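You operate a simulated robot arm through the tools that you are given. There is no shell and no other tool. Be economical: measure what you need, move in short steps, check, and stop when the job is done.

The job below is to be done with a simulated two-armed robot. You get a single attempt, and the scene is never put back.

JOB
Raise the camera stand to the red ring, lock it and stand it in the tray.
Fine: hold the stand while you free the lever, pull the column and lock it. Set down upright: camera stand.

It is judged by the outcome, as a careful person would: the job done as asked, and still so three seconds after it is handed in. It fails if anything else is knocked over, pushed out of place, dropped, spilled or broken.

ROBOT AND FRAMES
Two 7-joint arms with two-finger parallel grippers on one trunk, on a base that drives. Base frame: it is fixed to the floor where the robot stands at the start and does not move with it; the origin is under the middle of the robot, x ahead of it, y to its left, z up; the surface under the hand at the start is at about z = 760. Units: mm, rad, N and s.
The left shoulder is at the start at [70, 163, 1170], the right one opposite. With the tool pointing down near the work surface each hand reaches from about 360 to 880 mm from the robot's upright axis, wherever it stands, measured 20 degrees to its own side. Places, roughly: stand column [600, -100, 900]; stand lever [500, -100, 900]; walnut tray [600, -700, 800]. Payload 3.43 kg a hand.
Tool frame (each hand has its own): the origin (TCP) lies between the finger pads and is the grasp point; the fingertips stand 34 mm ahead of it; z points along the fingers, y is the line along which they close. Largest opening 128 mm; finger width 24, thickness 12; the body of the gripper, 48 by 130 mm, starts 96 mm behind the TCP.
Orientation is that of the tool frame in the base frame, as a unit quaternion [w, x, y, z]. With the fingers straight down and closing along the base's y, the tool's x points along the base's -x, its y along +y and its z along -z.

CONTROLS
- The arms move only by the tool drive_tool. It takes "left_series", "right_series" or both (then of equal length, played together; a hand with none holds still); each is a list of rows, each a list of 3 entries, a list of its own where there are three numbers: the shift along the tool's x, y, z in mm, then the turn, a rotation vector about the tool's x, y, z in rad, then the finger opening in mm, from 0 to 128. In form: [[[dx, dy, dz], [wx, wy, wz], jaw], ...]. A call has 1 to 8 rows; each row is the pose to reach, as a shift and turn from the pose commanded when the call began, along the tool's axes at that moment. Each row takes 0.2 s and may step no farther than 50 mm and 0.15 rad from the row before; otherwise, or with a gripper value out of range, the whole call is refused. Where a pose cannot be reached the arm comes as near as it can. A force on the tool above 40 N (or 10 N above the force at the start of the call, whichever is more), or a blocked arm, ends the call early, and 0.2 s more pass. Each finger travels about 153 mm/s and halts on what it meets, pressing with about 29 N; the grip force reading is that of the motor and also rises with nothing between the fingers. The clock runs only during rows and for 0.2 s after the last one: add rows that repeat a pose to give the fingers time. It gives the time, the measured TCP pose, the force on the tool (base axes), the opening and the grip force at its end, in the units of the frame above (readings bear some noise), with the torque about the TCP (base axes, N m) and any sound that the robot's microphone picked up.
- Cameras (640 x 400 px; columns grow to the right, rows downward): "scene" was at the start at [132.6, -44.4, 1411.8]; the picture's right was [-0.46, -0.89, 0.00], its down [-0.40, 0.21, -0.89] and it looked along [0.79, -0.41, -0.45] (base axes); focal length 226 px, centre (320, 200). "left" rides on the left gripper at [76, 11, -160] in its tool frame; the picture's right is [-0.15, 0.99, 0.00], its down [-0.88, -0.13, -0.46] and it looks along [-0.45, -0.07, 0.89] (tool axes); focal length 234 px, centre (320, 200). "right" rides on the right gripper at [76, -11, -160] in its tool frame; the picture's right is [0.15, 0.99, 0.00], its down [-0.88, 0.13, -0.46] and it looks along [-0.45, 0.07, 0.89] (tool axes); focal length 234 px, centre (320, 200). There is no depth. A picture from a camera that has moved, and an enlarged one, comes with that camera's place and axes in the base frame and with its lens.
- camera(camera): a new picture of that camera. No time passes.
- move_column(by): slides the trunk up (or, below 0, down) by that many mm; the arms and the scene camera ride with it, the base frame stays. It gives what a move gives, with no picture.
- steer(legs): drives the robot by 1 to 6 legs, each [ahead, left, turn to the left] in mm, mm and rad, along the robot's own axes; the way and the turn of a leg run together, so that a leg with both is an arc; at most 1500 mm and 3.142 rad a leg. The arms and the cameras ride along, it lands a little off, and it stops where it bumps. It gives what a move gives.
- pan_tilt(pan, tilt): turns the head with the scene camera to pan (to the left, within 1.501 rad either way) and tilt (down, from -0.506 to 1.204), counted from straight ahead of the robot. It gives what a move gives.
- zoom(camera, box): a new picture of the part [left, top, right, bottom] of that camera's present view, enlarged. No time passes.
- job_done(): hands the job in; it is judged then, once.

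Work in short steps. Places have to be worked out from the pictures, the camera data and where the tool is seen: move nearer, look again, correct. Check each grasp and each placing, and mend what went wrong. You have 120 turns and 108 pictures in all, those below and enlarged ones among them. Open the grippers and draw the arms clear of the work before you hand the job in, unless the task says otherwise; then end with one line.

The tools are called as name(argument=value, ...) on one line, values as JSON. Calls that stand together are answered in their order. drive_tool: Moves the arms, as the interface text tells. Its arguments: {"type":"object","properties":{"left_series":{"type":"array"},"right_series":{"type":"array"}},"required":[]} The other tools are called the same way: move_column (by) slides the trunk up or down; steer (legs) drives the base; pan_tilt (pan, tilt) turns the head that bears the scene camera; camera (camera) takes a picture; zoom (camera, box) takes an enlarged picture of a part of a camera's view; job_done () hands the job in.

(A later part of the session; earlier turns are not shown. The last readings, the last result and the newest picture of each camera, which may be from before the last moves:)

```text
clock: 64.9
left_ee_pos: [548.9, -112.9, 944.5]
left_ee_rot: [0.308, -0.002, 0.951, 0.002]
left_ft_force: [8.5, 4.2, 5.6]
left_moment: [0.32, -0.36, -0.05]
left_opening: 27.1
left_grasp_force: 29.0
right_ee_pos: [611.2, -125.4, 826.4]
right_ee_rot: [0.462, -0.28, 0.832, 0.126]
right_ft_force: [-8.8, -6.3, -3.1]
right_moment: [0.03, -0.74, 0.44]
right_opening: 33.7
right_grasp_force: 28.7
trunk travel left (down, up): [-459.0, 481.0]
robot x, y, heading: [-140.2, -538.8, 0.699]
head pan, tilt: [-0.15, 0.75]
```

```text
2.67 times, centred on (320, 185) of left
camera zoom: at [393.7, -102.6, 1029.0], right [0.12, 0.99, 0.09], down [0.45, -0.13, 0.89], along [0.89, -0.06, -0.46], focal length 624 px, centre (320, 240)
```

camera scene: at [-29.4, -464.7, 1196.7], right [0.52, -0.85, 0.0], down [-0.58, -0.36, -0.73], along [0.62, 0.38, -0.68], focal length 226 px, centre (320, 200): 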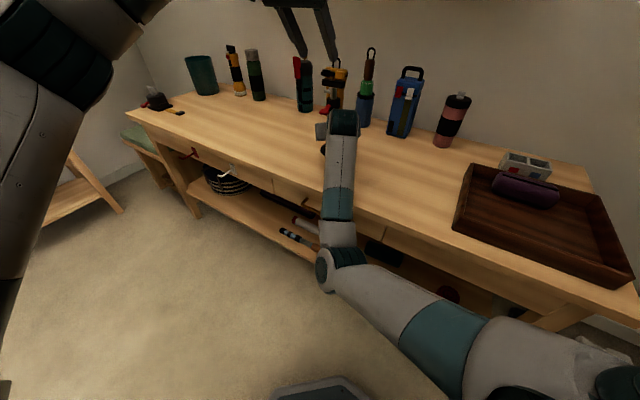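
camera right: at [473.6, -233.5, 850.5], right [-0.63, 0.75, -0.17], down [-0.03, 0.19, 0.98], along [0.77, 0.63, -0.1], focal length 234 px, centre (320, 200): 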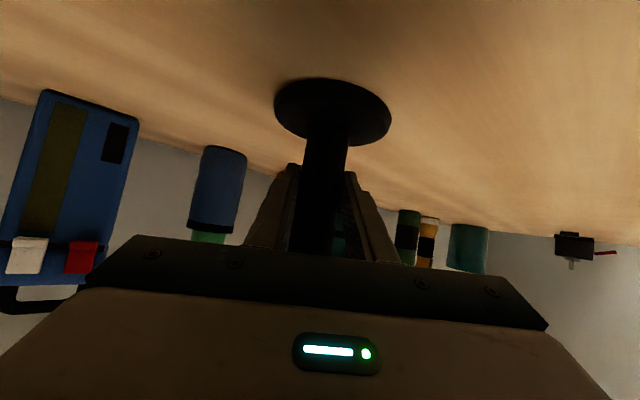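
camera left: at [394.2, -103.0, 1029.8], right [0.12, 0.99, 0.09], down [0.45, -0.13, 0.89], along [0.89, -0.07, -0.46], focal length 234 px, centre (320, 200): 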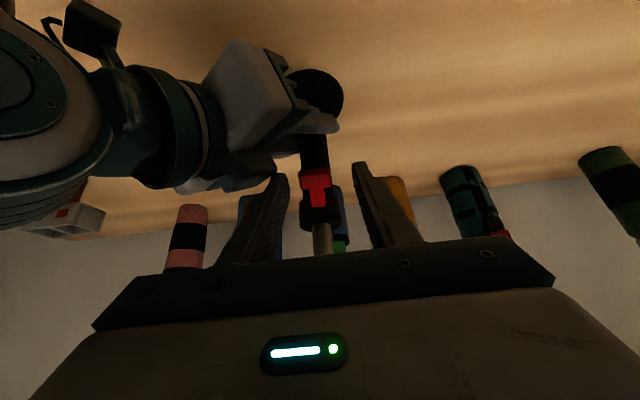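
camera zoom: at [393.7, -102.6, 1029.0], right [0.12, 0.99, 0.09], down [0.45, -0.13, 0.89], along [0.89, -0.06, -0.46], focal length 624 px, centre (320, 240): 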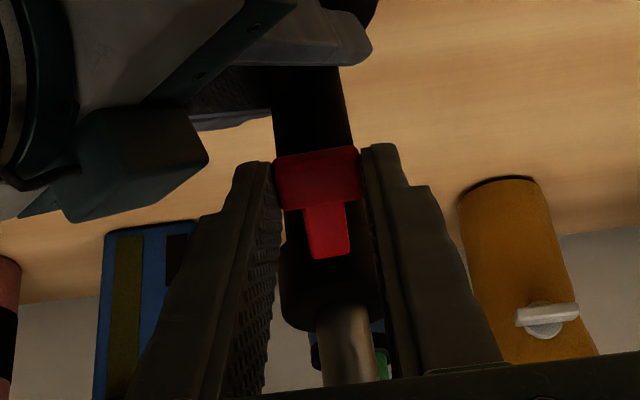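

The stand is re-seated. I'll push the lever up from beneath instead: open, back out 80 mm, and tilt the left hand flatter with closed fingers.

drive_tool(left_series=[[[0, 0, 0], [0, 0, 0], 38], [[0, 0, -40], [0, 0, 0], 38], [[0, 0, -80], [0, -0.05, 0], 20], [[0, 0, -90], [0, -0.18, 0], 0], [[0, 0, -90], [0, -0.31, 0], 0], [[0, 0, -90], [0, -0.44, 0], 0], [[0, 0, -90], [0, -0.55, 0], 0]])

camera(camera="left")

```text
clock: 66.5
left_ee_pos: [495.6, -113.9, 1019.8]
left_ee_rot: [0.556, -0.001, 0.831, 0.0]
left_ft_force: [0.4, -0.4, 0.2]
left_moment: [-0.04, -0.03, 0.01]
left_opening: 0.0
left_grasp_force: 28.5
right_ee_pos: [609.7, -124.1, 828.2]
right_ee_rot: [0.464, -0.28, 0.831, 0.126]
right_ft_force: [0.3, 1.8, -0.9]
right_moment: [0.17, 0.12, -0.02]
right_opening: 33.0
right_grasp_force: 28.7
trunk travel left (down, up): [-459.0, 481.0]
robot x, y, heading: [-138.1, -536.8, 0.699]
head pan, tilt: [-0.15, 0.75]
```

```text
43 pictures are left
camera left: at [319.2, -102.4, 1009.1], right [0.06, 0.99, 0.13], down [-0.09, -0.13, 0.99], along [0.99, -0.07, 0.08], focal length 234 px, centre (320, 200)
```

left: 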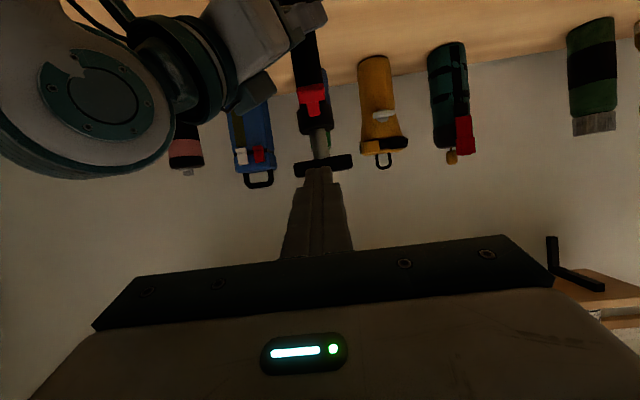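

The front view shows the lever slanting down about 40° from a pivot near z≈945, T at z≈913–929, so "up" should free it. I bring the closed left fingers low and under the T's +y wing.

drive_tool(left_series=[[[30, 8, -7], [0, 0, 0], 0], [[60, 16, -14], [0, 0, 0], 0], [[88, 16, -2], [0, 0, 0], 0], [[115, 16, 9], [0, 0, 0], 0], [[106, 16, 36], [0, 0, 0], 0], [[97, 16, 63], [0, 0, 0], 0]])

zoom(camera="left", box=[220, 60, 420, 220])

```text
clock: 67.9
left_ee_pos: [517.8, -95.7, 903.6]
left_ee_rot: [0.555, 0.0, 0.832, 0.001]
left_ft_force: [-0.5, 0.4, -0.6]
left_moment: [0.01, 0.01, -0.06]
left_opening: 0.1
left_grasp_force: 28.8
right_ee_pos: [610.9, -125.1, 827.6]
right_ee_rot: [0.463, -0.28, 0.831, 0.126]
right_ft_force: [2.2, -0.3, 2.7]
right_moment: [0.12, 0.02, -0.07]
right_opening: 32.8
right_grasp_force: 28.7
trunk travel left (down, up): [-459.0, 481.0]
robot x, y, heading: [-137.6, -537.5, 0.702]
head pan, tilt: [-0.15, 0.75]
```

```text
2.50 times, centred on (320, 140) of left
camera zoom: at [342.2, -85.7, 894.5], right [0.06, 0.99, 0.14], down [-0.08, -0.13, 0.99], along [0.99, -0.07, 0.08], focal length 585 px, centre (320, 350)
```

zoom: 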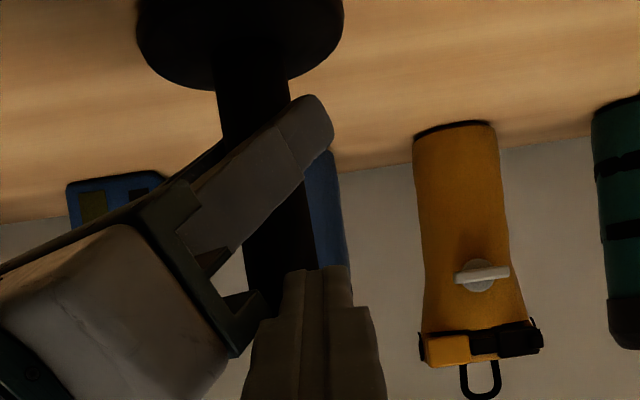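

The fingers are just beneath the T. I push up 16 mm and watch the force.

drive_tool(left_series=[[[-6, 0, 0], [0, 0, 0], 0], [[-11, 0, -2], [0, 0, 0], 0], [[-17, 0, -4], [0, 0, 0], 0], [[-22, 0, -6], [0, 0, 0], 0]])

zoom(camera="left", box=[220, 60, 420, 260])

```text
clock: 68.9
left_ee_pos: [518.4, -96.6, 927.7]
left_ee_rot: [0.555, -0.001, 0.832, 0.0]
left_ft_force: [-7.9, 4.1, -0.7]
left_moment: [0.05, 0.08, 0.08]
left_opening: 0.0
left_grasp_force: 28.9
right_ee_pos: [610.7, -124.7, 826.4]
right_ee_rot: [0.464, -0.28, 0.831, 0.126]
right_ft_force: [9.0, -3.5, 2.6]
right_moment: [0.64, 0.96, 0.0]
right_opening: 33.4
right_grasp_force: 29.3
trunk travel left (down, up): [-459.0, 481.0]
robot x, y, heading: [-138.9, -540.9, 0.697]
head pan, tilt: [-0.15, 0.75]
```

```text
2.00 times, centred on (320, 160) of left
camera zoom: at [342.4, -85.3, 918.0], right [0.05, 0.99, 0.13], down [-0.08, -0.13, 0.99], along [1.0, -0.06, 0.07], focal length 468 px, centre (320, 280)
```

zoom: 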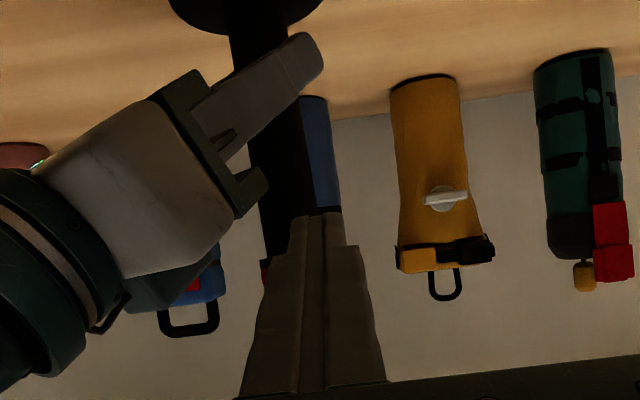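

The fingertip is pressing the T's front face (x force) rather than getting under it. I go down, 14 mm further in, and up again.

drive_tool(left_series=[[[12, 0, 2], [0, 0, 0], 0], [[24, 0, 6], [0, 0, 0], 0], [[18, 0, 20], [0, 0, 0], 0], [[12, 0, 19], [0, 0, 0], 0], [[6, 0, 17], [0, 0, 0], 0], [[0, 0, 15], [0, 0, 0], 0]])

```text
clock: 70.3
left_ee_pos: [532.9, -97.9, 921.0]
left_ee_rot: [0.555, 0.0, 0.832, -0.001]
left_ft_force: [0.5, 0.2, 0.3]
left_moment: [-0.02, -0.03, -0.02]
left_opening: 0.1
left_grasp_force: 28.6
right_ee_pos: [610.2, -122.9, 827.4]
right_ee_rot: [0.464, -0.281, 0.83, 0.127]
right_ft_force: [-0.5, 1.6, 1.7]
right_moment: [0.28, 0.13, 0.01]
right_opening: 33.0
right_grasp_force: 29.1
trunk travel left (down, up): [-459.0, 481.0]
robot x, y, heading: [-138.6, -537.1, 0.699]
head pan, tilt: [-0.15, 0.75]
```

No contact yet at finger-top z≈919. I continue up another 20 mm.

drive_tool(left_series=[[[-5, 0, -2], [0, 0, 0], 0], [[-10, 0, -4], [0, 0, 0], 0], [[-15, 0, -6], [0, 0, 0], 0], [[-19, 0, -8], [0, 0, 0], 0]])

zoom(camera="left", box=[220, 60, 420, 260])

```text
clock: 71.3
left_ee_pos: [533.5, -97.6, 937.5]
left_ee_rot: [0.553, 0.0, 0.833, -0.001]
left_ft_force: [-0.1, 0.4, -12.7]
left_moment: [0.0, 0.3, -0.02]
left_opening: 0.1
left_grasp_force: 28.3
right_ee_pos: [611.9, -123.6, 827.3]
right_ee_rot: [0.465, -0.28, 0.83, 0.127]
right_ft_force: [0.0, -0.9, 9.9]
right_moment: [0.42, 0.73, 0.04]
right_opening: 33.3
right_grasp_force: 29.3
trunk travel left (down, up): [-459.0, 481.0]
robot x, y, heading: [-138.9, -538.8, 0.695]
head pan, tilt: [-0.15, 0.75]
```

```text
2.00 times, centred on (320, 160) of left
camera zoom: at [357.3, -86.4, 930.0], right [0.06, 0.99, 0.13], down [-0.08, -0.13, 0.99], along [1.0, -0.07, 0.07], focal length 468 px, centre (320, 280)
```

zoom: 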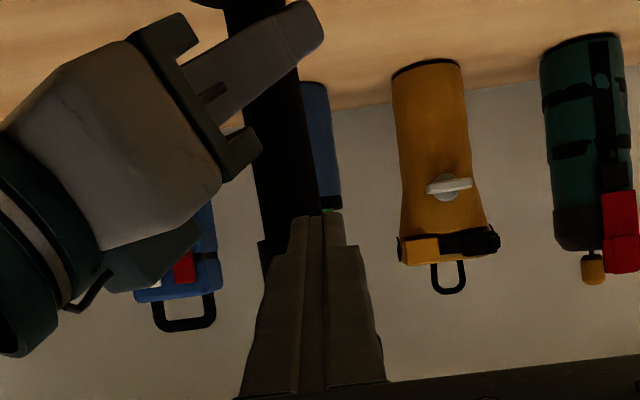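

Now the contact is purely vertical (12.7 N): the finger is under the lever. I keep lifting 14 mm.

drive_tool(left_series=[[[-4, 0, -2], [0, 0, 0], 0], [[-8, 0, -3], [0, 0, 0], 0], [[-11, 0, -5], [0, 0, 0], 0], [[-14, 0, -6], [0, 0, 0], 0]])

zoom(camera="left", box=[220, 60, 420, 260])

```text
clock: 72.3
left_ee_pos: [532.9, -98.7, 966.0]
left_ee_rot: [0.56, 0.001, 0.828, -0.001]
left_ft_force: [-10.9, -1.4, 6.2]
left_moment: [-0.04, -0.05, -0.11]
left_opening: 0.0
left_grasp_force: 28.9
right_ee_pos: [610.4, -124.9, 827.9]
right_ee_rot: [0.461, -0.28, 0.832, 0.126]
right_ft_force: [4.6, 2.3, 3.3]
right_moment: [0.28, 0.93, 0.03]
right_opening: 33.9
right_grasp_force: 29.5
trunk travel left (down, up): [-459.0, 481.0]
robot x, y, heading: [-135.5, -538.7, 0.704]
head pan, tilt: [-0.15, 0.75]
```

```text
2.00 times, centred on (320, 160) of left
camera zoom: at [356.1, -87.1, 954.1], right [0.06, 0.99, 0.14], down [-0.1, -0.13, 0.99], along [0.99, -0.07, 0.09], focal length 468 px, centre (320, 280)
```

zoom: 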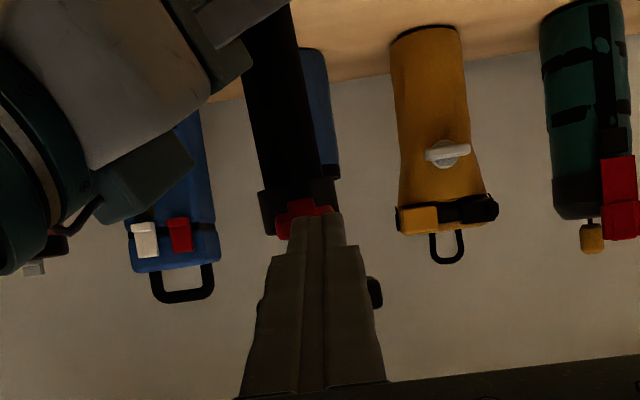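

Something snapped: the hand jumped up and the red T is now seen at collar level. I back off 50 mm to look.

drive_tool(left_series=[[[0, 0, -25], [0, 0, 0], 0], [[-10, 0, -60], [0, 0, 0], 0]])

zoom(camera="left", box=[240, 50, 400, 200])

```text
clock: 72.9
left_ee_pos: [481.2, -95.8, 990.8]
left_ee_rot: [0.556, 0.001, 0.832, -0.001]
left_ft_force: [0.4, -0.2, -0.6]
left_moment: [-0.02, 0.0, 0.01]
left_opening: 0.0
left_grasp_force: 29.4
right_ee_pos: [611.3, -124.5, 826.6]
right_ee_rot: [0.464, -0.281, 0.83, 0.127]
right_ft_force: [-1.9, -1.0, 1.4]
right_moment: [0.2, 0.0, 0.11]
right_opening: 33.3
right_grasp_force: 29.2
trunk travel left (down, up): [-459.0, 481.0]
robot x, y, heading: [-137.1, -538.9, 0.698]
head pan, tilt: [-0.15, 0.75]
```

```text
2.67 times, centred on (320, 125) of left
camera zoom: at [306.0, -84.9, 981.2], right [0.06, 0.99, 0.14], down [-0.08, -0.13, 0.99], along [0.99, -0.07, 0.08], focal length 624 px, centre (320, 400)
```

zoom: 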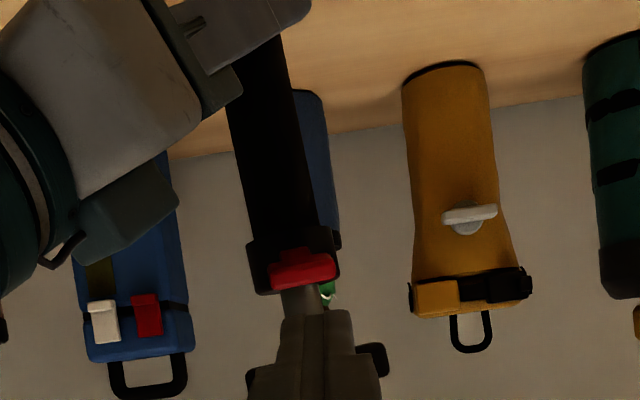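

The lever has flipped from about -40° to about level. I go under it again and lift it further to see whether it opens more.

drive_tool(left_series=[[[26, -3, 9], [0, 0, 0], 0], [[53, -3, 18], [0, 0, 0], 0], [[43, -3, 44], [0, 0, 0], 0], [[32, -3, 69], [0, 0, 0], 0], [[23, -3, 65], [0, 0, 0], 0], [[14, -3, 61], [0, 0, 0], 0], [[5, -3, 57], [0, 0, 0], 0], [[-4, -3, 53], [0, 0, 0], 0]])

zoom(camera="left", box=[220, 60, 420, 260])

```text
clock: 74.7
left_ee_pos: [533.7, -100.3, 976.0]
left_ee_rot: [0.557, 0.0, 0.83, 0.001]
left_ft_force: [0.0, 0.1, 0.7]
left_moment: [-0.04, -0.05, 0.0]
left_opening: 0.1
left_grasp_force: 29.4
right_ee_pos: [610.1, -124.2, 826.5]
right_ee_rot: [0.462, -0.281, 0.832, 0.126]
right_ft_force: [-1.1, -0.8, 1.8]
right_moment: [0.07, 0.01, 0.03]
right_opening: 32.9
right_grasp_force: 29.2
trunk travel left (down, up): [-459.0, 481.0]
robot x, y, heading: [-135.3, -536.8, 0.701]
head pan, tilt: [-0.15, 0.75]
```

```text
2.00 times, centred on (320, 160) of left
camera zoom: at [357.3, -89.7, 965.4], right [0.06, 0.99, 0.14], down [-0.09, -0.13, 0.99], along [0.99, -0.07, 0.08], focal length 468 px, centre (320, 280)
```

zoom: 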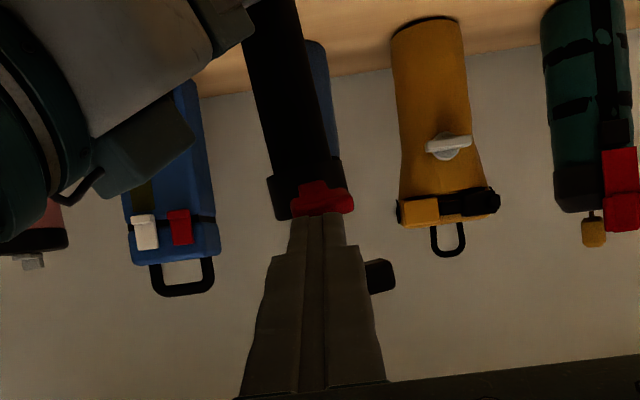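

The lever now points upward (open) and moves without force. I back the left hand out and then go in flatter, straddling the post under the top plate (collar top ≈955, plate bottom ≈990).

drive_tool(left_series=[[[0, -4, -30], [0, 0, 0], 0], [[-5, -8, -60], [0, -0.06, 0], 10], [[-10, -12, -75], [0, -0.13, 0], 25], [[-10, -16, -75], [0, -0.2, 0], 40], [[-10, -18, -75], [0, -0.26, 0], 44]])

camera(camera="left")

```text
clock: 75.9
left_ee_pos: [466.5, -122.0, 1010.7]
left_ee_rot: [0.659, -0.001, 0.752, 0.0]
left_ft_force: [-1.1, 0.1, -1.5]
left_moment: [0.01, -0.01, -0.01]
left_opening: 43.8
left_grasp_force: 0.0
right_ee_pos: [611.0, -124.1, 826.0]
right_ee_rot: [0.463, -0.281, 0.831, 0.126]
right_ft_force: [1.7, 0.1, -2.0]
right_moment: [-0.01, 0.04, 0.01]
right_opening: 33.2
right_grasp_force: 29.2
trunk travel left (down, up): [-459.0, 481.0]
robot x, y, heading: [-136.5, -538.8, 0.703]
head pan, tilt: [-0.15, 0.75]
```

```text
36 pictures are left
camera left: at [299.2, -109.5, 955.4], right [0.02, 0.99, 0.14], down [-0.34, -0.13, 0.93], along [0.94, -0.07, 0.33], focal length 234 px, centre (320, 200)
```

left: 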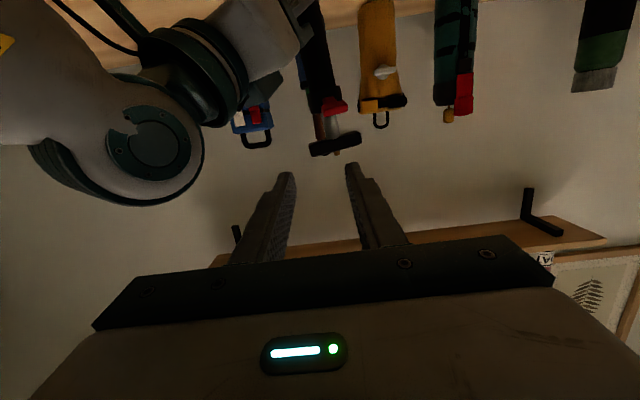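

The plate/post appears at y≈-103 by this camera. I align (y +18, down 33) and move 33 mm closer, then check.

drive_tool(left_series=[[[14, 9, 18], [0, 0, 0], 46], [[28, 18, 37], [0, 0, 0], 46]])

zoom(camera="left", box=[240, 60, 400, 220])

```text
clock: 76.5
left_ee_pos: [500.9, -101.1, 975.8]
left_ee_rot: [0.659, 0.0, 0.753, 0.0]
left_ft_force: [1.0, -0.1, -0.1]
left_moment: [0.02, 0.01, -0.03]
left_opening: 45.9
left_grasp_force: 0.1
right_ee_pos: [610.3, -123.0, 826.0]
right_ee_rot: [0.464, -0.28, 0.831, 0.127]
right_ft_force: [0.1, 0.6, -3.2]
right_moment: [-0.02, 0.02, 0.0]
right_opening: 33.2
right_grasp_force: 29.4
trunk travel left (down, up): [-459.0, 481.0]
robot x, y, heading: [-139.0, -540.6, 0.701]
head pan, tilt: [-0.15, 0.75]
```

```text
2.50 times, centred on (320, 140) of left
camera zoom: at [332.6, -90.4, 921.0], right [0.02, 0.99, 0.14], down [-0.33, -0.13, 0.93], along [0.94, -0.07, 0.33], focal length 585 px, centre (320, 350)
```

zoom: 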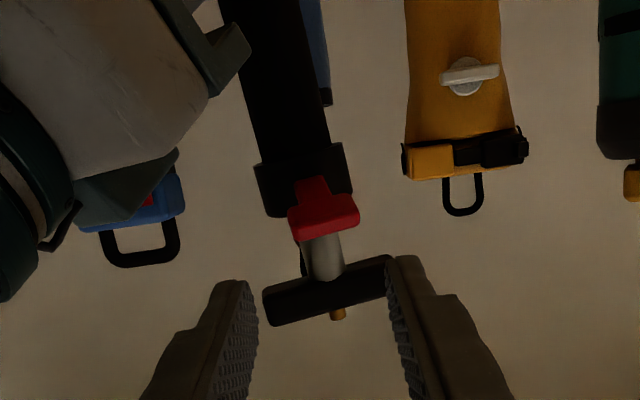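

Excellent view: lever up, post visible between collar and plate, centred at y≈-101. I advance 97 mm (raised 10) so the fingers straddle the post beneath the plate.

drive_tool(left_series=[[[-10, 0, 25], [0, 0, 0], 46], [[-10, 0, 50], [0, 0, 0], 46], [[-10, 0, 75], [0, 0, 0], 46], [[-10, 0, 97], [0, 0, 0], 42]])

zoom(camera="left", box=[240, 60, 400, 220])

```text
clock: 77.5
left_ee_pos: [597.3, -100.2, 976.5]
left_ee_rot: [0.658, -0.002, 0.753, 0.001]
left_ft_force: [-7.9, 2.0, 3.5]
left_moment: [-0.01, -0.19, 0.25]
left_opening: 42.8
left_grasp_force: 1.2
right_ee_pos: [611.3, -125.0, 826.8]
right_ee_rot: [0.465, -0.278, 0.831, 0.126]
right_ft_force: [10.3, 0.0, 1.4]
right_moment: [0.45, 0.77, -0.43]
right_opening: 33.6
right_grasp_force: 28.6
trunk travel left (down, up): [-459.0, 481.0]
robot x, y, heading: [-136.4, -541.4, 0.701]
head pan, tilt: [-0.15, 0.75]
```

```text
2.50 times, centred on (320, 140) of left
camera zoom: at [428.2, -89.6, 922.2], right [0.02, 0.99, 0.14], down [-0.34, -0.13, 0.93], along [0.94, -0.06, 0.33], focal length 585 px, centre (320, 350)
```

zoom: 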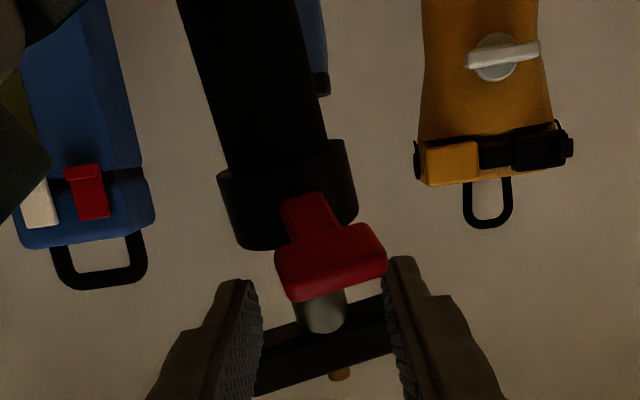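

The fingers are around the post, under the plate. I lift 20 mm slowly and check.

drive_tool(left_series=[[[-7, -2, 0], [0, 0, 0], 44], [[-14, -2, 2], [0, 0, 0], 44], [[-20, -2, 2], [0, 0, 0], 44]])

zoom(camera="left", box=[240, 60, 400, 220])

```text
clock: 78.3
left_ee_pos: [601.6, -102.1, 996.3]
left_ee_rot: [0.659, 0.001, 0.752, -0.001]
left_ft_force: [-3.6, 3.2, -3.4]
left_moment: [0.05, 0.05, 0.21]
left_opening: 44.8
left_grasp_force: 1.0
right_ee_pos: [610.1, -124.9, 828.7]
right_ee_rot: [0.464, -0.281, 0.83, 0.128]
right_ft_force: [5.4, -3.3, 6.6]
right_moment: [0.69, 0.27, -0.28]
right_opening: 34.0
right_grasp_force: 29.4
trunk travel left (down, up): [-459.0, 481.0]
robot x, y, heading: [-138.4, -535.2, 0.702]
head pan, tilt: [-0.15, 0.75]
```

```text
2.50 times, centred on (320, 140) of left
camera zoom: at [433.4, -90.6, 942.0], right [0.02, 0.99, 0.15], down [-0.33, -0.13, 0.93], along [0.94, -0.07, 0.33], focal length 585 px, centre (320, 350)
```

zoom: 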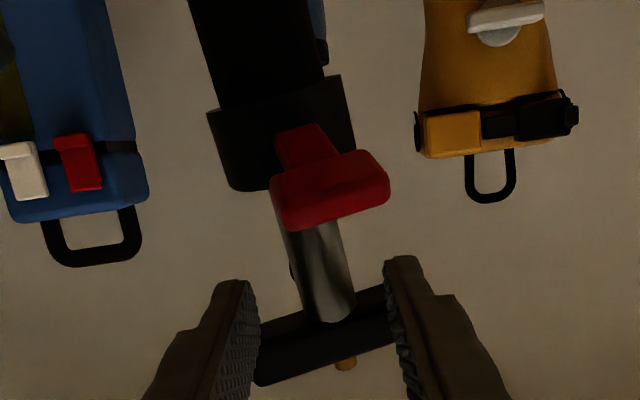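

The column slides up freely (3 N) and more of the post shows. I lift another 32 mm and look for the red ring.

drive_tool(left_series=[[[-8, 0, 1], [0, 0, 0], 44], [[-16, 0, 2], [0, 0, 0], 44], [[-24, 0, 3], [0, 0, 0], 44], [[-32, 0, 4], [0, 0, 0], 44]])

zoom(camera="left", box=[240, 30, 400, 190])

```text
clock: 79.3
left_ee_pos: [609.3, -103.6, 1027.3]
left_ee_rot: [0.659, -0.001, 0.752, 0.0]
left_ft_force: [-5.1, 3.6, -2.5]
left_moment: [0.06, 0.05, 0.27]
left_opening: 45.1
left_grasp_force: 0.7
right_ee_pos: [611.0, -125.2, 828.4]
right_ee_rot: [0.464, -0.28, 0.831, 0.126]
right_ft_force: [8.5, -5.9, 7.8]
right_moment: [0.87, 0.49, -0.46]
right_opening: 34.4
right_grasp_force: 29.0
trunk travel left (down, up): [-459.0, 481.0]
robot x, y, heading: [-141.4, -535.3, 0.699]
head pan, tilt: [-0.15, 0.75]
```

```text
2.50 times, centred on (320, 110) of left
camera zoom: at [441.2, -92.4, 973.6], right [0.02, 0.99, 0.14], down [-0.34, -0.13, 0.93], along [0.94, -0.07, 0.33], focal length 585 px, centre (320, 425)
```

zoom: 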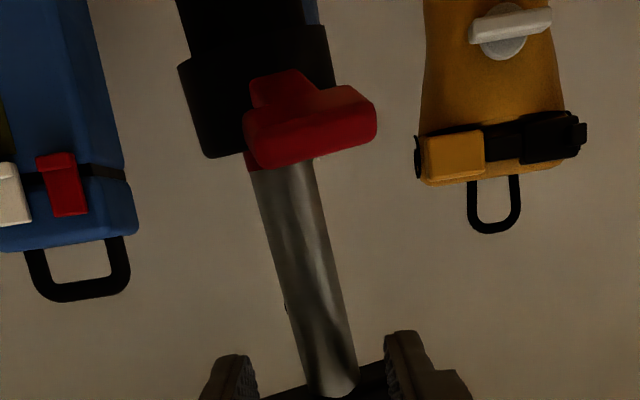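

A dark-red band is appearing on the post just behind the T. I check with the scene camera.

zoom(camera="scene", box=[290, 30, 390, 130])

```text
4.00 times, centred on (340, 80) of scene
camera zoom: at [-28.0, -464.9, 1196.6], right [0.52, -0.85, 0.0], down [-0.58, -0.36, -0.73], along [0.62, 0.38, -0.68], focal length 904 px, centre (240, 680)
```

zoom: 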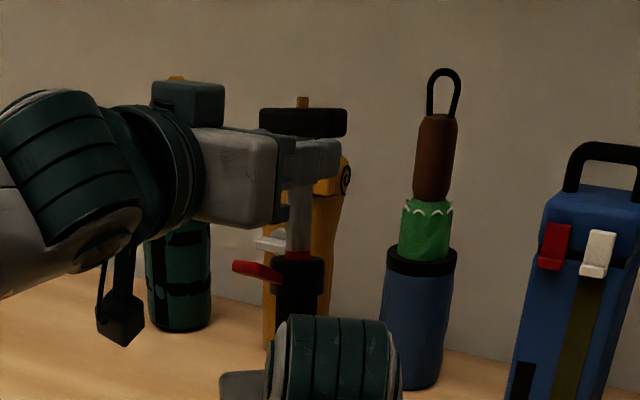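

The red ring is just at the collar's top edge. I enlarge more.

zoom(camera="scene", box=[345, 80, 375, 105])

zoom(camera="left", box=[290, 40, 345, 85])

```text
16.00 times, centred on (360, 92) of scene
camera zoom: at [-28.0, -464.9, 1196.6], right [0.52, -0.85, 0.0], down [-0.58, -0.36, -0.73], along [0.62, 0.38, -0.68], focal length 3616 px, centre (-320, 1920)
```

zoom: 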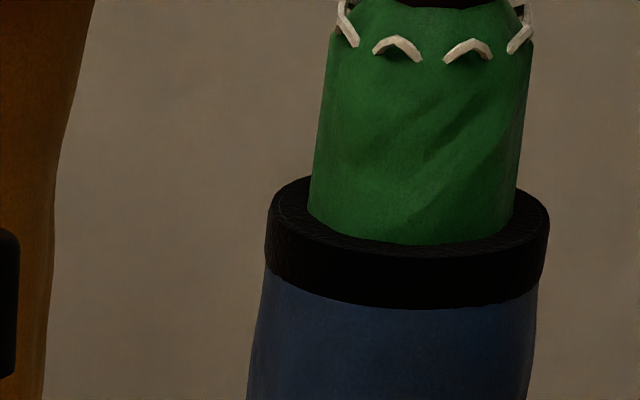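

```text
8.89 times, centred on (318, 62) of left
camera zoom: at [441.2, -92.4, 973.6], right [0.02, 0.99, 0.14], down [-0.34, -0.13, 0.93], along [0.94, -0.07, 0.33], focal length 2082 px, centre (342, 1422)
```

zoom: 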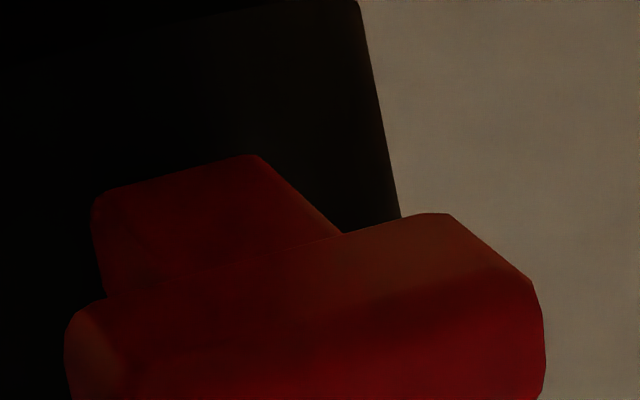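

I aim the crop correctly at the collar top.

zoom(camera="scene", box=[318, 82, 350, 102])

```text
16.00 times, centred on (334, 92) of scene
camera zoom: at [-28.0, -464.9, 1196.6], right [0.52, -0.85, 0.0], down [-0.58, -0.36, -0.73], along [0.62, 0.38, -0.68], focal length 3616 px, centre (96, 1928)
```

zoom: 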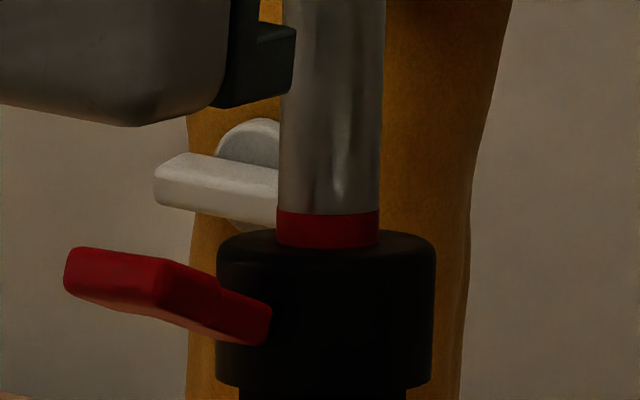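

The ring now sits fully exposed (≈7.6 mm) right on the collar's top edge: this is the height. I lower the fingers 5 mm to see whether the column stays by itself.

drive_tool(left_series=[[[3, 0, 0], [0, 0, 0], 44], [[5, 0, 0], [0, 0, 0], 44], [[5, 0, 0], [0, 0, 0], 44]])

zoom(camera="scene", box=[318, 82, 350, 102])

```text
clock: 80.1
left_ee_pos: [608.4, -103.8, 1022.3]
left_ee_rot: [0.659, 0.0, 0.752, 0.0]
left_ft_force: [-0.2, 0.8, -0.1]
left_moment: [0.03, -0.07, 0.01]
left_opening: 44.2
left_grasp_force: 0.3
right_ee_pos: [609.4, -123.0, 826.7]
right_ee_rot: [0.464, -0.282, 0.83, 0.127]
right_ft_force: [-2.1, -2.7, 5.2]
right_moment: [0.13, -0.1, -0.09]
right_opening: 33.7
right_grasp_force: 29.3
trunk travel left (down, up): [-459.0, 481.0]
robot x, y, heading: [-136.4, -535.2, 0.698]
head pan, tilt: [-0.15, 0.75]
```

```text
16.00 times, centred on (334, 92) of scene
camera zoom: at [-28.3, -464.9, 1196.5], right [0.52, -0.85, 0.0], down [-0.58, -0.36, -0.73], along [0.62, 0.38, -0.68], focal length 3616 px, centre (96, 1928)
```

zoom: 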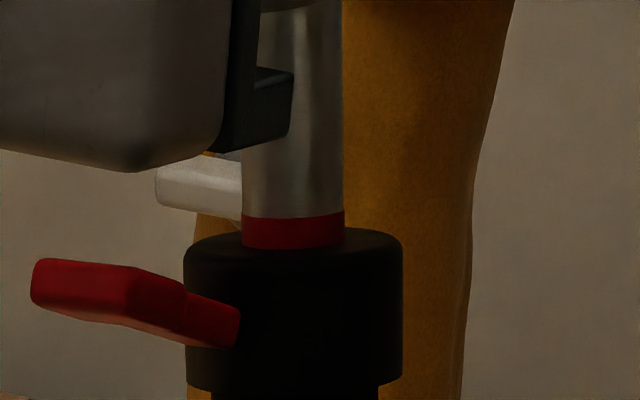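

The ring is unchanged, so the column holds by friction. I withdraw the left hand to re-approach the lever from above.

drive_tool(left_series=[[[0, 0, -35], [0, 0, 0], 48], [[0, 0, -70], [0, 0, 0], 48], [[-10, 0, -105], [0, 0, 0], 40], [[-20, 0, -130], [0, 0.1, 0], 20], [[-20, 0, -140], [0, 0.22, 0], 0], [[-20, 0, -140], [0, 0.34, 0], 0]])

zoom(camera="left", box=[240, 40, 400, 200])

```text
clock: 81.5
left_ee_pos: [473.7, -103.1, 1060.0]
left_ee_rot: [0.521, 0.0, 0.854, 0.001]
left_ft_force: [0.0, -0.6, 0.7]
left_moment: [0.02, 0.01, 0.02]
left_opening: 0.0
left_grasp_force: 28.9
right_ee_pos: [610.6, -124.7, 827.6]
right_ee_rot: [0.464, -0.28, 0.831, 0.126]
right_ft_force: [-2.9, -0.3, 4.6]
right_moment: [0.29, -0.05, 0.12]
right_opening: 33.2
right_grasp_force: 28.8
trunk travel left (down, up): [-459.0, 481.0]
robot x, y, heading: [-140.3, -536.9, 0.696]
head pan, tilt: [-0.15, 0.75]
```

```text
2.50 times, centred on (320, 120) of left
camera zoom: at [296.2, -92.2, 1064.6], right [0.07, 0.99, 0.13], down [0.0, -0.13, 0.99], along [1.0, -0.07, -0.01], focal length 585 px, centre (320, 400)
```

zoom: 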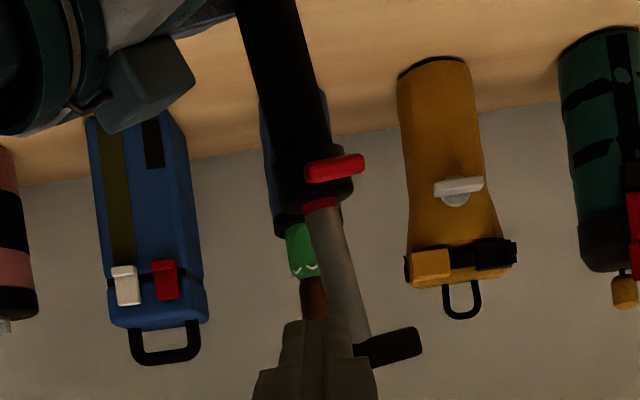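

The stand leans a few degrees in the grip, and the T is at about (555, -90, 961). I place closed fingers above the T.

drive_tool(left_series=[[[9, 5, 26], [0, 0, 0], 0], [[18, 11, 52], [0, 0, 0], 0], [[26, 11, 79], [0, 0, 0], 0]])

zoom(camera="left", box=[240, 40, 400, 200])

```text
clock: 82.3
left_ee_pos: [531.7, -90.1, 1003.2]
left_ee_rot: [0.523, 0.0, 0.853, 0.0]
left_ft_force: [-0.5, 1.1, 0.0]
left_moment: [0.0, 0.01, 0.0]
left_opening: 0.0
left_grasp_force: 29.5
right_ee_pos: [610.4, -124.2, 827.1]
right_ee_rot: [0.464, -0.28, 0.831, 0.126]
right_ft_force: [1.1, 1.3, 1.4]
right_moment: [0.14, -0.28, -0.03]
right_opening: 33.4
right_grasp_force: 28.7
trunk travel left (down, up): [-459.0, 481.0]
robot x, y, heading: [-137.3, -537.9, 0.696]
head pan, tilt: [-0.15, 0.75]
```

```text
2.50 times, centred on (320, 120) of left
camera zoom: at [355.6, -79.8, 1007.1], right [0.07, 0.99, 0.13], down [0.0, -0.13, 0.99], along [1.0, -0.07, 0.0], focal length 585 px, centre (320, 400)
```

zoom: 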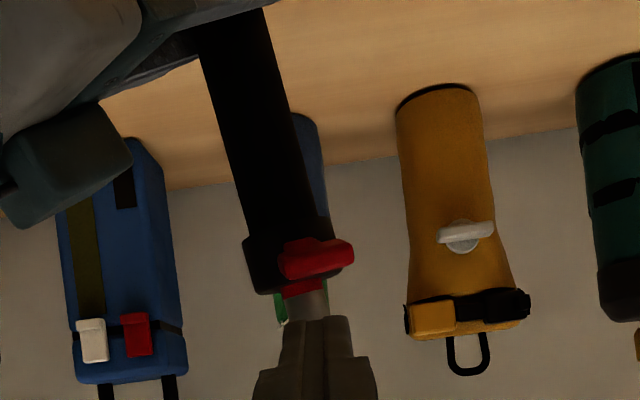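

The fingertip is right above the T. I push down 46 mm along the lever's path.

drive_tool(left_series=[[[9, 0, 5], [0, 0, 0], 0], [[17, 0, 9], [0, 0, 0], 0], [[25, 0, 12], [0, 0, 0], 0], [[33, 0, 15], [0, 0, 0], 0], [[41, 0, 18], [0, 0, 0], 0]])

zoom(camera="left", box=[240, 40, 400, 200])

```text
clock: 83.5
left_ee_pos: [526.9, -90.9, 957.0]
left_ee_rot: [0.522, 0.0, 0.853, 0.0]
left_ft_force: [-0.3, -0.3, 0.8]
left_moment: [0.02, 0.0, -0.03]
left_opening: 0.0
left_grasp_force: 28.8
right_ee_pos: [610.1, -124.6, 826.2]
right_ee_rot: [0.464, -0.28, 0.831, 0.127]
right_ft_force: [0.6, -1.4, 2.5]
right_moment: [0.03, -0.19, -0.06]
right_opening: 33.4
right_grasp_force: 29.2
trunk travel left (down, up): [-459.0, 481.0]
robot x, y, heading: [-139.4, -539.3, 0.701]
head pan, tilt: [-0.15, 0.75]
```

```text
2.50 times, centred on (320, 120) of left
camera zoom: at [351.1, -79.7, 960.6], right [0.07, 0.99, 0.13], down [0.0, -0.13, 0.99], along [1.0, -0.07, 0.0], focal length 585 px, centre (320, 400)
```

zoom: 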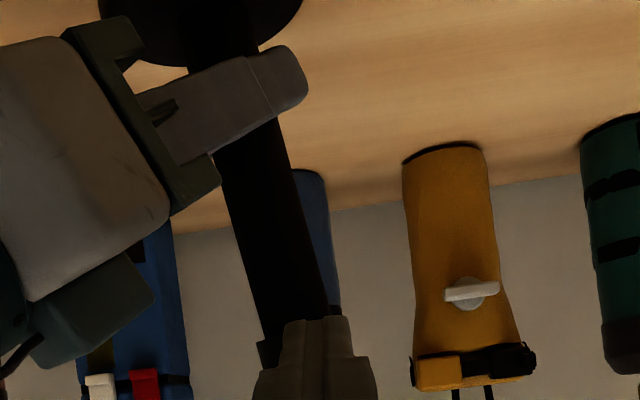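

No force remains; I back off 60 mm to see the lever.

drive_tool(left_series=[[[0, 0, -30], [0, 0, 0], 0], [[-10, 0, -70], [0, 0, 0], 0]])

zoom(camera="left", box=[240, 40, 400, 200])

```text
clock: 84.1
left_ee_pos: [467.8, -91.3, 995.3]
left_ee_rot: [0.521, 0.0, 0.853, 0.0]
left_ft_force: [-0.1, 0.0, -1.2]
left_moment: [-0.02, 0.0, 0.01]
left_opening: 0.1
left_grasp_force: 29.2
right_ee_pos: [610.3, -124.3, 828.0]
right_ee_rot: [0.463, -0.281, 0.831, 0.127]
right_ft_force: [-1.2, -1.5, 3.6]
right_moment: [0.15, 0.03, 0.03]
right_opening: 33.2
right_grasp_force: 29.1
trunk travel left (down, up): [-459.0, 481.0]
robot x, y, heading: [-139.7, -541.0, 0.7]
head pan, tilt: [-0.15, 0.75]
```

```text
2.50 times, centred on (320, 120) of left
camera zoom: at [290.7, -79.3, 999.8], right [0.07, 0.99, 0.13], down [0.0, -0.13, 0.99], along [1.0, -0.07, 0.0], focal length 585 px, centre (320, 400)
```

zoom: 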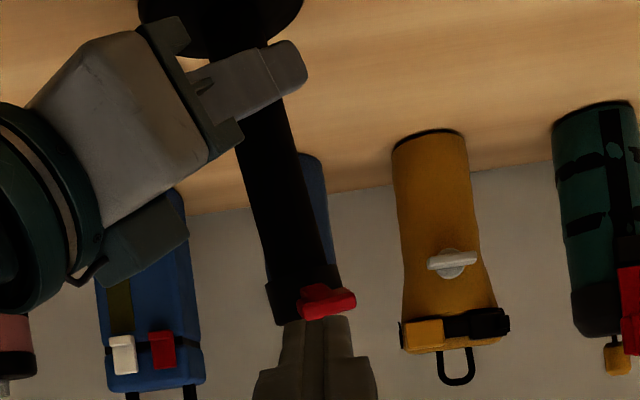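

The lever is still up; the finger passed in front of the T, which sits further in (x≈568). I repeat 15 mm deeper.

drive_tool(left_series=[[[-37, 1, 17], [0, 0, 0], 0], [[-42, 2, 42], [0, 0, 0], 0], [[-46, 2, 67], [0, 0, 0], 0], [[-35, 2, 72], [0, 0, 0], 0], [[-25, 2, 77], [0, 0, 0], 0], [[-14, 2, 83], [0, 0, 0], 0], [[-3, 2, 88], [0, 0, 0], 0]])

zoom(camera="left", box=[240, 40, 400, 200])

```text
clock: 85.7
left_ee_pos: [551.3, -90.5, 961.4]
left_ee_rot: [0.523, 0.0, 0.852, -0.001]
left_ft_force: [-0.4, 1.0, 6.8]
left_moment: [-0.03, -0.12, 0.02]
left_opening: 0.0
left_grasp_force: 28.9
right_ee_pos: [611.0, -125.1, 827.2]
right_ee_rot: [0.463, -0.281, 0.831, 0.127]
right_ft_force: [3.7, 2.4, 0.2]
right_moment: [0.32, -0.56, -0.08]
right_opening: 33.0
right_grasp_force: 28.9
trunk travel left (down, up): [-459.0, 481.0]
robot x, y, heading: [-138.7, -537.7, 0.7]
head pan, tilt: [-0.15, 0.75]
```

```text
2.50 times, centred on (320, 120) of left
camera zoom: at [374.5, -78.8, 965.3], right [0.07, 0.99, 0.13], down [-0.01, -0.13, 0.99], along [1.0, -0.07, 0.0], focal length 585 px, centre (320, 400)
```

zoom: 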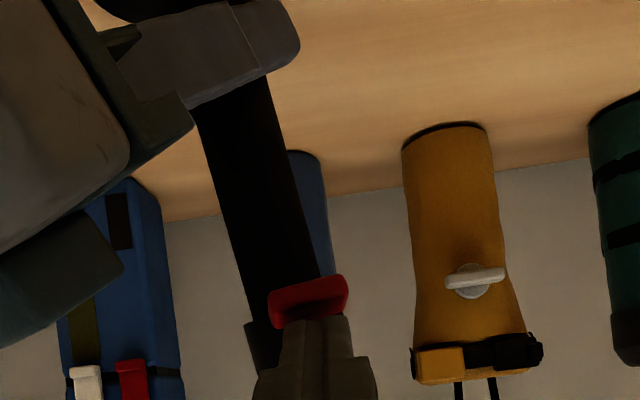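

Now the lever is being pressed down (T at z≈934, 7 N). I continue 20 mm further.

drive_tool(left_series=[[[6, 0, 3], [0, 0, 0], 0], [[12, 0, 5], [0, 0, 0], 0], [[18, 0, 8], [0, 0, 0], 0], [[22, 0, 10], [0, 0, 0], 0]])

zoom(camera="left", box=[240, 40, 400, 200])

```text
clock: 86.3
left_ee_pos: [547.9, -89.9, 958.6]
left_ee_rot: [0.53, 0.001, 0.848, 0.0]
left_ft_force: [-1.7, 0.1, 7.7]
left_moment: [-0.05, -0.12, 0.0]
left_opening: 0.0
left_grasp_force: 28.8
right_ee_pos: [609.6, -123.7, 826.5]
right_ee_rot: [0.464, -0.28, 0.831, 0.126]
right_ft_force: [-1.5, 0.6, 3.4]
right_moment: [0.36, -0.16, 0.09]
right_opening: 33.2
right_grasp_force: 29.8
trunk travel left (down, up): [-459.0, 481.0]
robot x, y, heading: [-141.7, -540.1, 0.703]
head pan, tilt: [-0.15, 0.75]
stopped in row 3 (left hand): the force on the tool passed its limit at 45 N (the readings are from after the stop); the commanded pose is now the measured one
```

```text
2.50 times, centred on (320, 120) of left
camera zoom: at [371.5, -79.0, 960.2], right [0.07, 0.99, 0.13], down [-0.03, -0.13, 0.99], along [1.0, -0.07, 0.02], focal length 585 px, centre (320, 400)
```

zoom: 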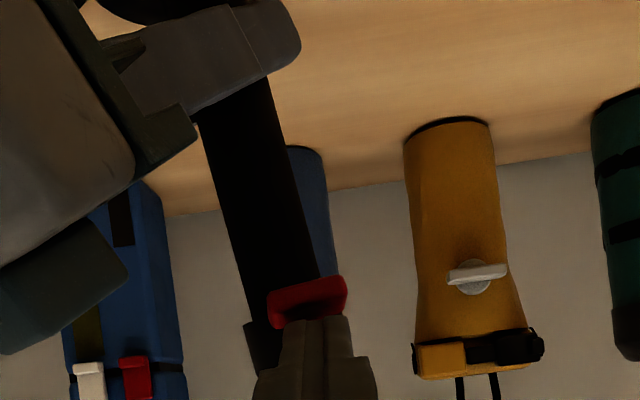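

The push met a firm stop (45 N), with the T at z≈930, close to its original locked place. I back off to look.

drive_tool(left_series=[[[-12, 0, -8], [0, 0, 0], 0], [[-20, 0, -50], [0, 0, 0], 0], [[-30, 0, -80], [0, 0, 0], 0]])

zoom(camera="left", box=[240, 40, 400, 200])

zoom(camera="scene", box=[316, 80, 350, 102])

```text
clock: 87.1
left_ee_pos: [487.8, -92.1, 1019.6]
left_ee_rot: [0.528, 0.002, 0.85, -0.001]
left_ft_force: [-0.5, 0.8, -0.4]
left_moment: [-0.02, 0.03, -0.05]
left_opening: 0.0
left_grasp_force: 28.7
right_ee_pos: [611.0, -124.4, 826.1]
right_ee_rot: [0.463, -0.281, 0.831, 0.125]
right_ft_force: [-1.9, 0.7, 12.5]
right_moment: [0.56, -0.29, 0.04]
right_opening: 33.4
right_grasp_force: 28.6
trunk travel left (down, up): [-459.0, 481.0]
robot x, y, heading: [-138.0, -538.8, 0.701]
head pan, tilt: [-0.15, 0.75]
```

```text
2.50 times, centred on (320, 120) of left
camera zoom: at [312.5, -80.3, 1021.5], right [0.07, 0.99, 0.13], down [-0.02, -0.13, 0.99], along [1.0, -0.07, 0.01], focal length 585 px, centre (320, 400)
```

zoom: 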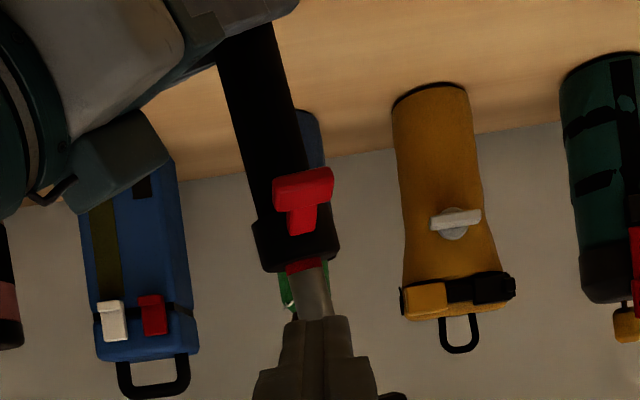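

```text
16.00 times, centred on (333, 91) of scene
camera zoom: at [-29.1, -464.7, 1196.7], right [0.52, -0.85, 0.0], down [-0.58, -0.36, -0.73], along [0.62, 0.38, -0.68], focal length 3616 px, centre (112, 1944)
```

zoom: 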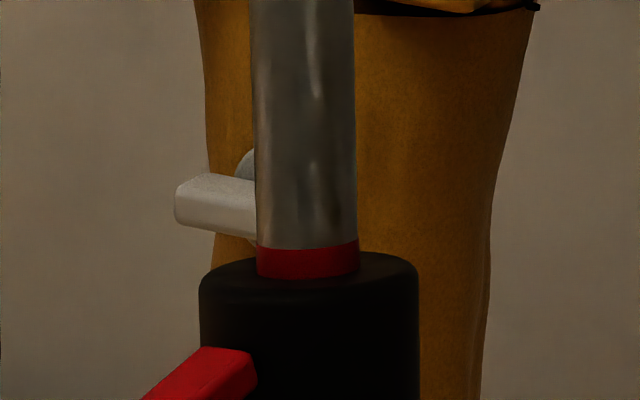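

The lever is down and locked again, with the red ring exactly on the collar's edge. I withdraw the left hand, and then lift the held stand with the trunk.

drive_tool(left_series=[[[3, 15, -40], [0, 0, 0], 0], [[6, 30, -80], [0, 0, 0], 0], [[9, 45, -120], [0, 0, 0], 0], [[12, 60, -160], [0, 0, 0], 0]])

move_column(by=25)

camera(camera="left")

```text
clock: 88.1
left_ee_pos: [343.5, -29.2, 1079.4]
left_ee_rot: [0.529, 0.002, 0.849, 0.0]
left_ft_force: [0.0, -0.6, -0.4]
left_moment: [-0.03, -0.02, 0.01]
left_opening: 0.4
left_grasp_force: 28.8
right_ee_pos: [609.1, -125.1, 827.3]
right_ee_rot: [0.463, -0.28, 0.832, 0.125]
right_ft_force: [-1.9, -1.7, 14.9]
right_moment: [0.55, -0.41, -0.01]
right_opening: 33.5
right_grasp_force: 28.7
trunk travel left (down, up): [-459.0, 481.0]
robot x, y, heading: [-135.1, -539.6, 0.696]
head pan, tilt: [-0.15, 0.75]
```

```text
clock: 88.8
left_ee_pos: [346.1, -27.2, 1102.8]
left_ee_rot: [0.528, 0.001, 0.849, -0.001]
left_ft_force: [1.3, -0.5, -0.4]
left_moment: [0.01, -0.02, -0.01]
left_opening: 0.0
left_grasp_force: 29.0
right_ee_pos: [611.4, -123.8, 846.9]
right_ee_rot: [0.46, -0.282, 0.833, 0.125]
right_ft_force: [0.2, 0.5, -3.1]
right_moment: [0.01, 0.02, 0.04]
right_opening: 33.1
right_grasp_force: 28.6
trunk travel left (down, up): [-484.0, 456.0]
robot x, y, heading: [-140.3, -541.8, 0.7]
head pan, tilt: [-0.15, 0.75]
```

```text
18 pictures are left
camera left: at [170.1, -15.5, 1105.4], right [0.07, 0.99, 0.13], down [-0.02, -0.13, 0.99], along [1.0, -0.07, 0.01], focal length 234 px, centre (320, 200)
```

left: 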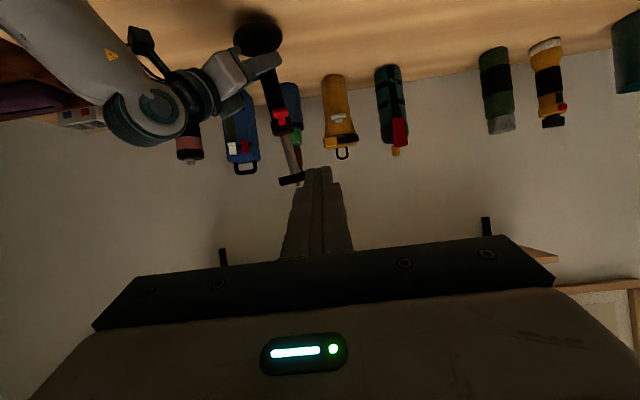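

The stand is lifted and held (about 3–5 N of weight). I raise another 80 mm, back away and turn toward the tray.

move_column(by=80)

steer(legs=[[-131, 109, 0], [0, 0, -0.7]])

camera(camera="scene")

```text
clock: 90.0
left_ee_pos: [346.2, -26.6, 1183.8]
left_ee_rot: [0.528, 0.001, 0.849, -0.001]
left_ft_force: [-0.8, -0.1, -0.5]
left_moment: [0.0, -0.05, -0.02]
left_opening: 0.3
left_grasp_force: 28.9
right_ee_pos: [610.3, -124.5, 928.0]
right_ee_rot: [0.462, -0.281, 0.832, 0.125]
right_ft_force: [-0.1, 0.8, -3.2]
right_moment: [-0.04, 0.07, -0.04]
right_opening: 33.2
right_grasp_force: 29.1
trunk travel left (down, up): [-564.0, 376.0]
robot x, y, heading: [-138.2, -538.1, 0.705]
head pan, tilt: [-0.15, 0.75]
```

```text
clock: 93.3
left_ee_pos: [391.2, -455.0, 1183.4]
left_ee_rot: [0.496, 0.29, 0.798, -0.18]
left_ft_force: [0.8, -0.3, 0.1]
left_moment: [0.01, -0.02, 0.03]
left_opening: 0.0
left_grasp_force: 28.9
right_ee_pos: [533.1, -697.5, 928.8]
right_ee_rot: [0.476, 0.02, 0.879, -0.04]
right_ft_force: [-0.1, -0.7, -2.5]
right_moment: [0.03, 0.01, 0.01]
right_opening: 33.3
right_grasp_force: 29.1
trunk travel left (down, up): [-564.0, 376.0]
robot x, y, heading: [-304.0, -534.5, 0.006]
head pan, tilt: [-0.15, 0.75]
```

```text
17 pictures are left
camera scene: at [-173.2, -549.7, 1301.4], right [-0.14, -0.99, 0.0], down [-0.68, 0.1, -0.73], along [0.72, -0.11, -0.68], focal length 226 px, centre (320, 200)
```

scene: 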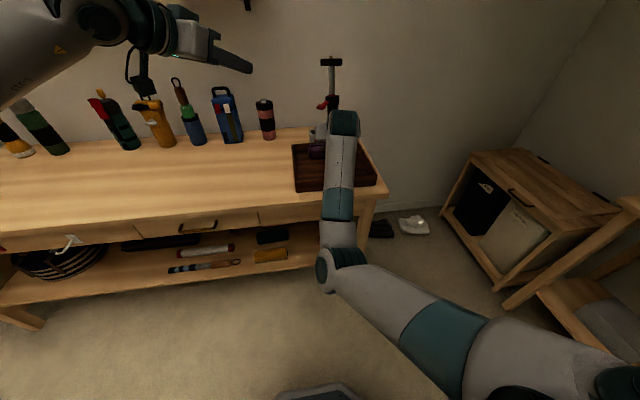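

Now the stand is over the tray. I check with the right hand camera where its base is relative to the tray and the purple pouch.

camera(camera="right")

camera(camera="left")

```text
16 pictures are left
camera right: at [357.4, -695.1, 952.9], right [-0.01, 0.98, -0.17], down [0.11, 0.17, 0.98], along [0.99, -0.01, -0.11], focal length 234 px, centre (320, 200)
```

right: 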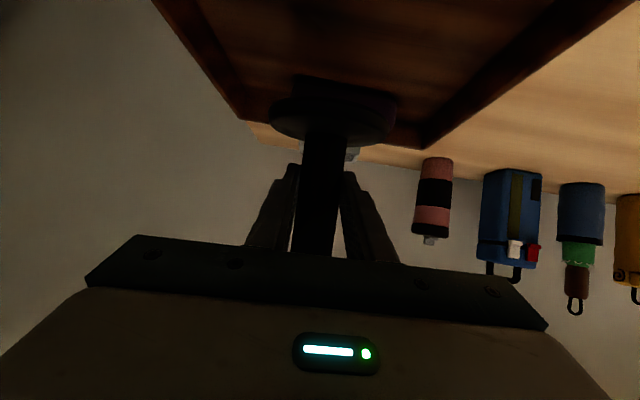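

```text
15 pictures are left
camera left: at [263.7, -332.1, 1186.0], right [0.69, 0.72, 0.13], down [-0.1, -0.09, 0.99], along [0.72, -0.69, 0.01], focal length 234 px, centre (320, 200)
```

left: 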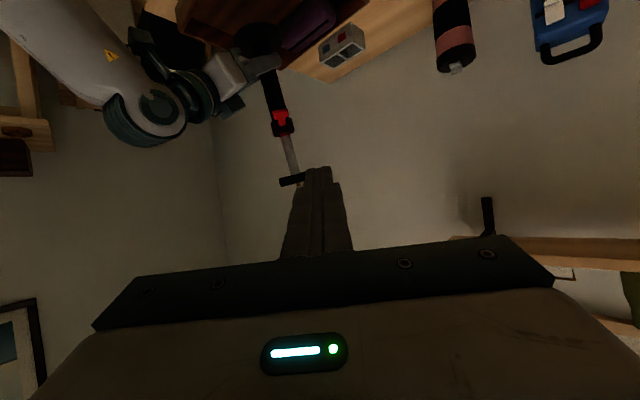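

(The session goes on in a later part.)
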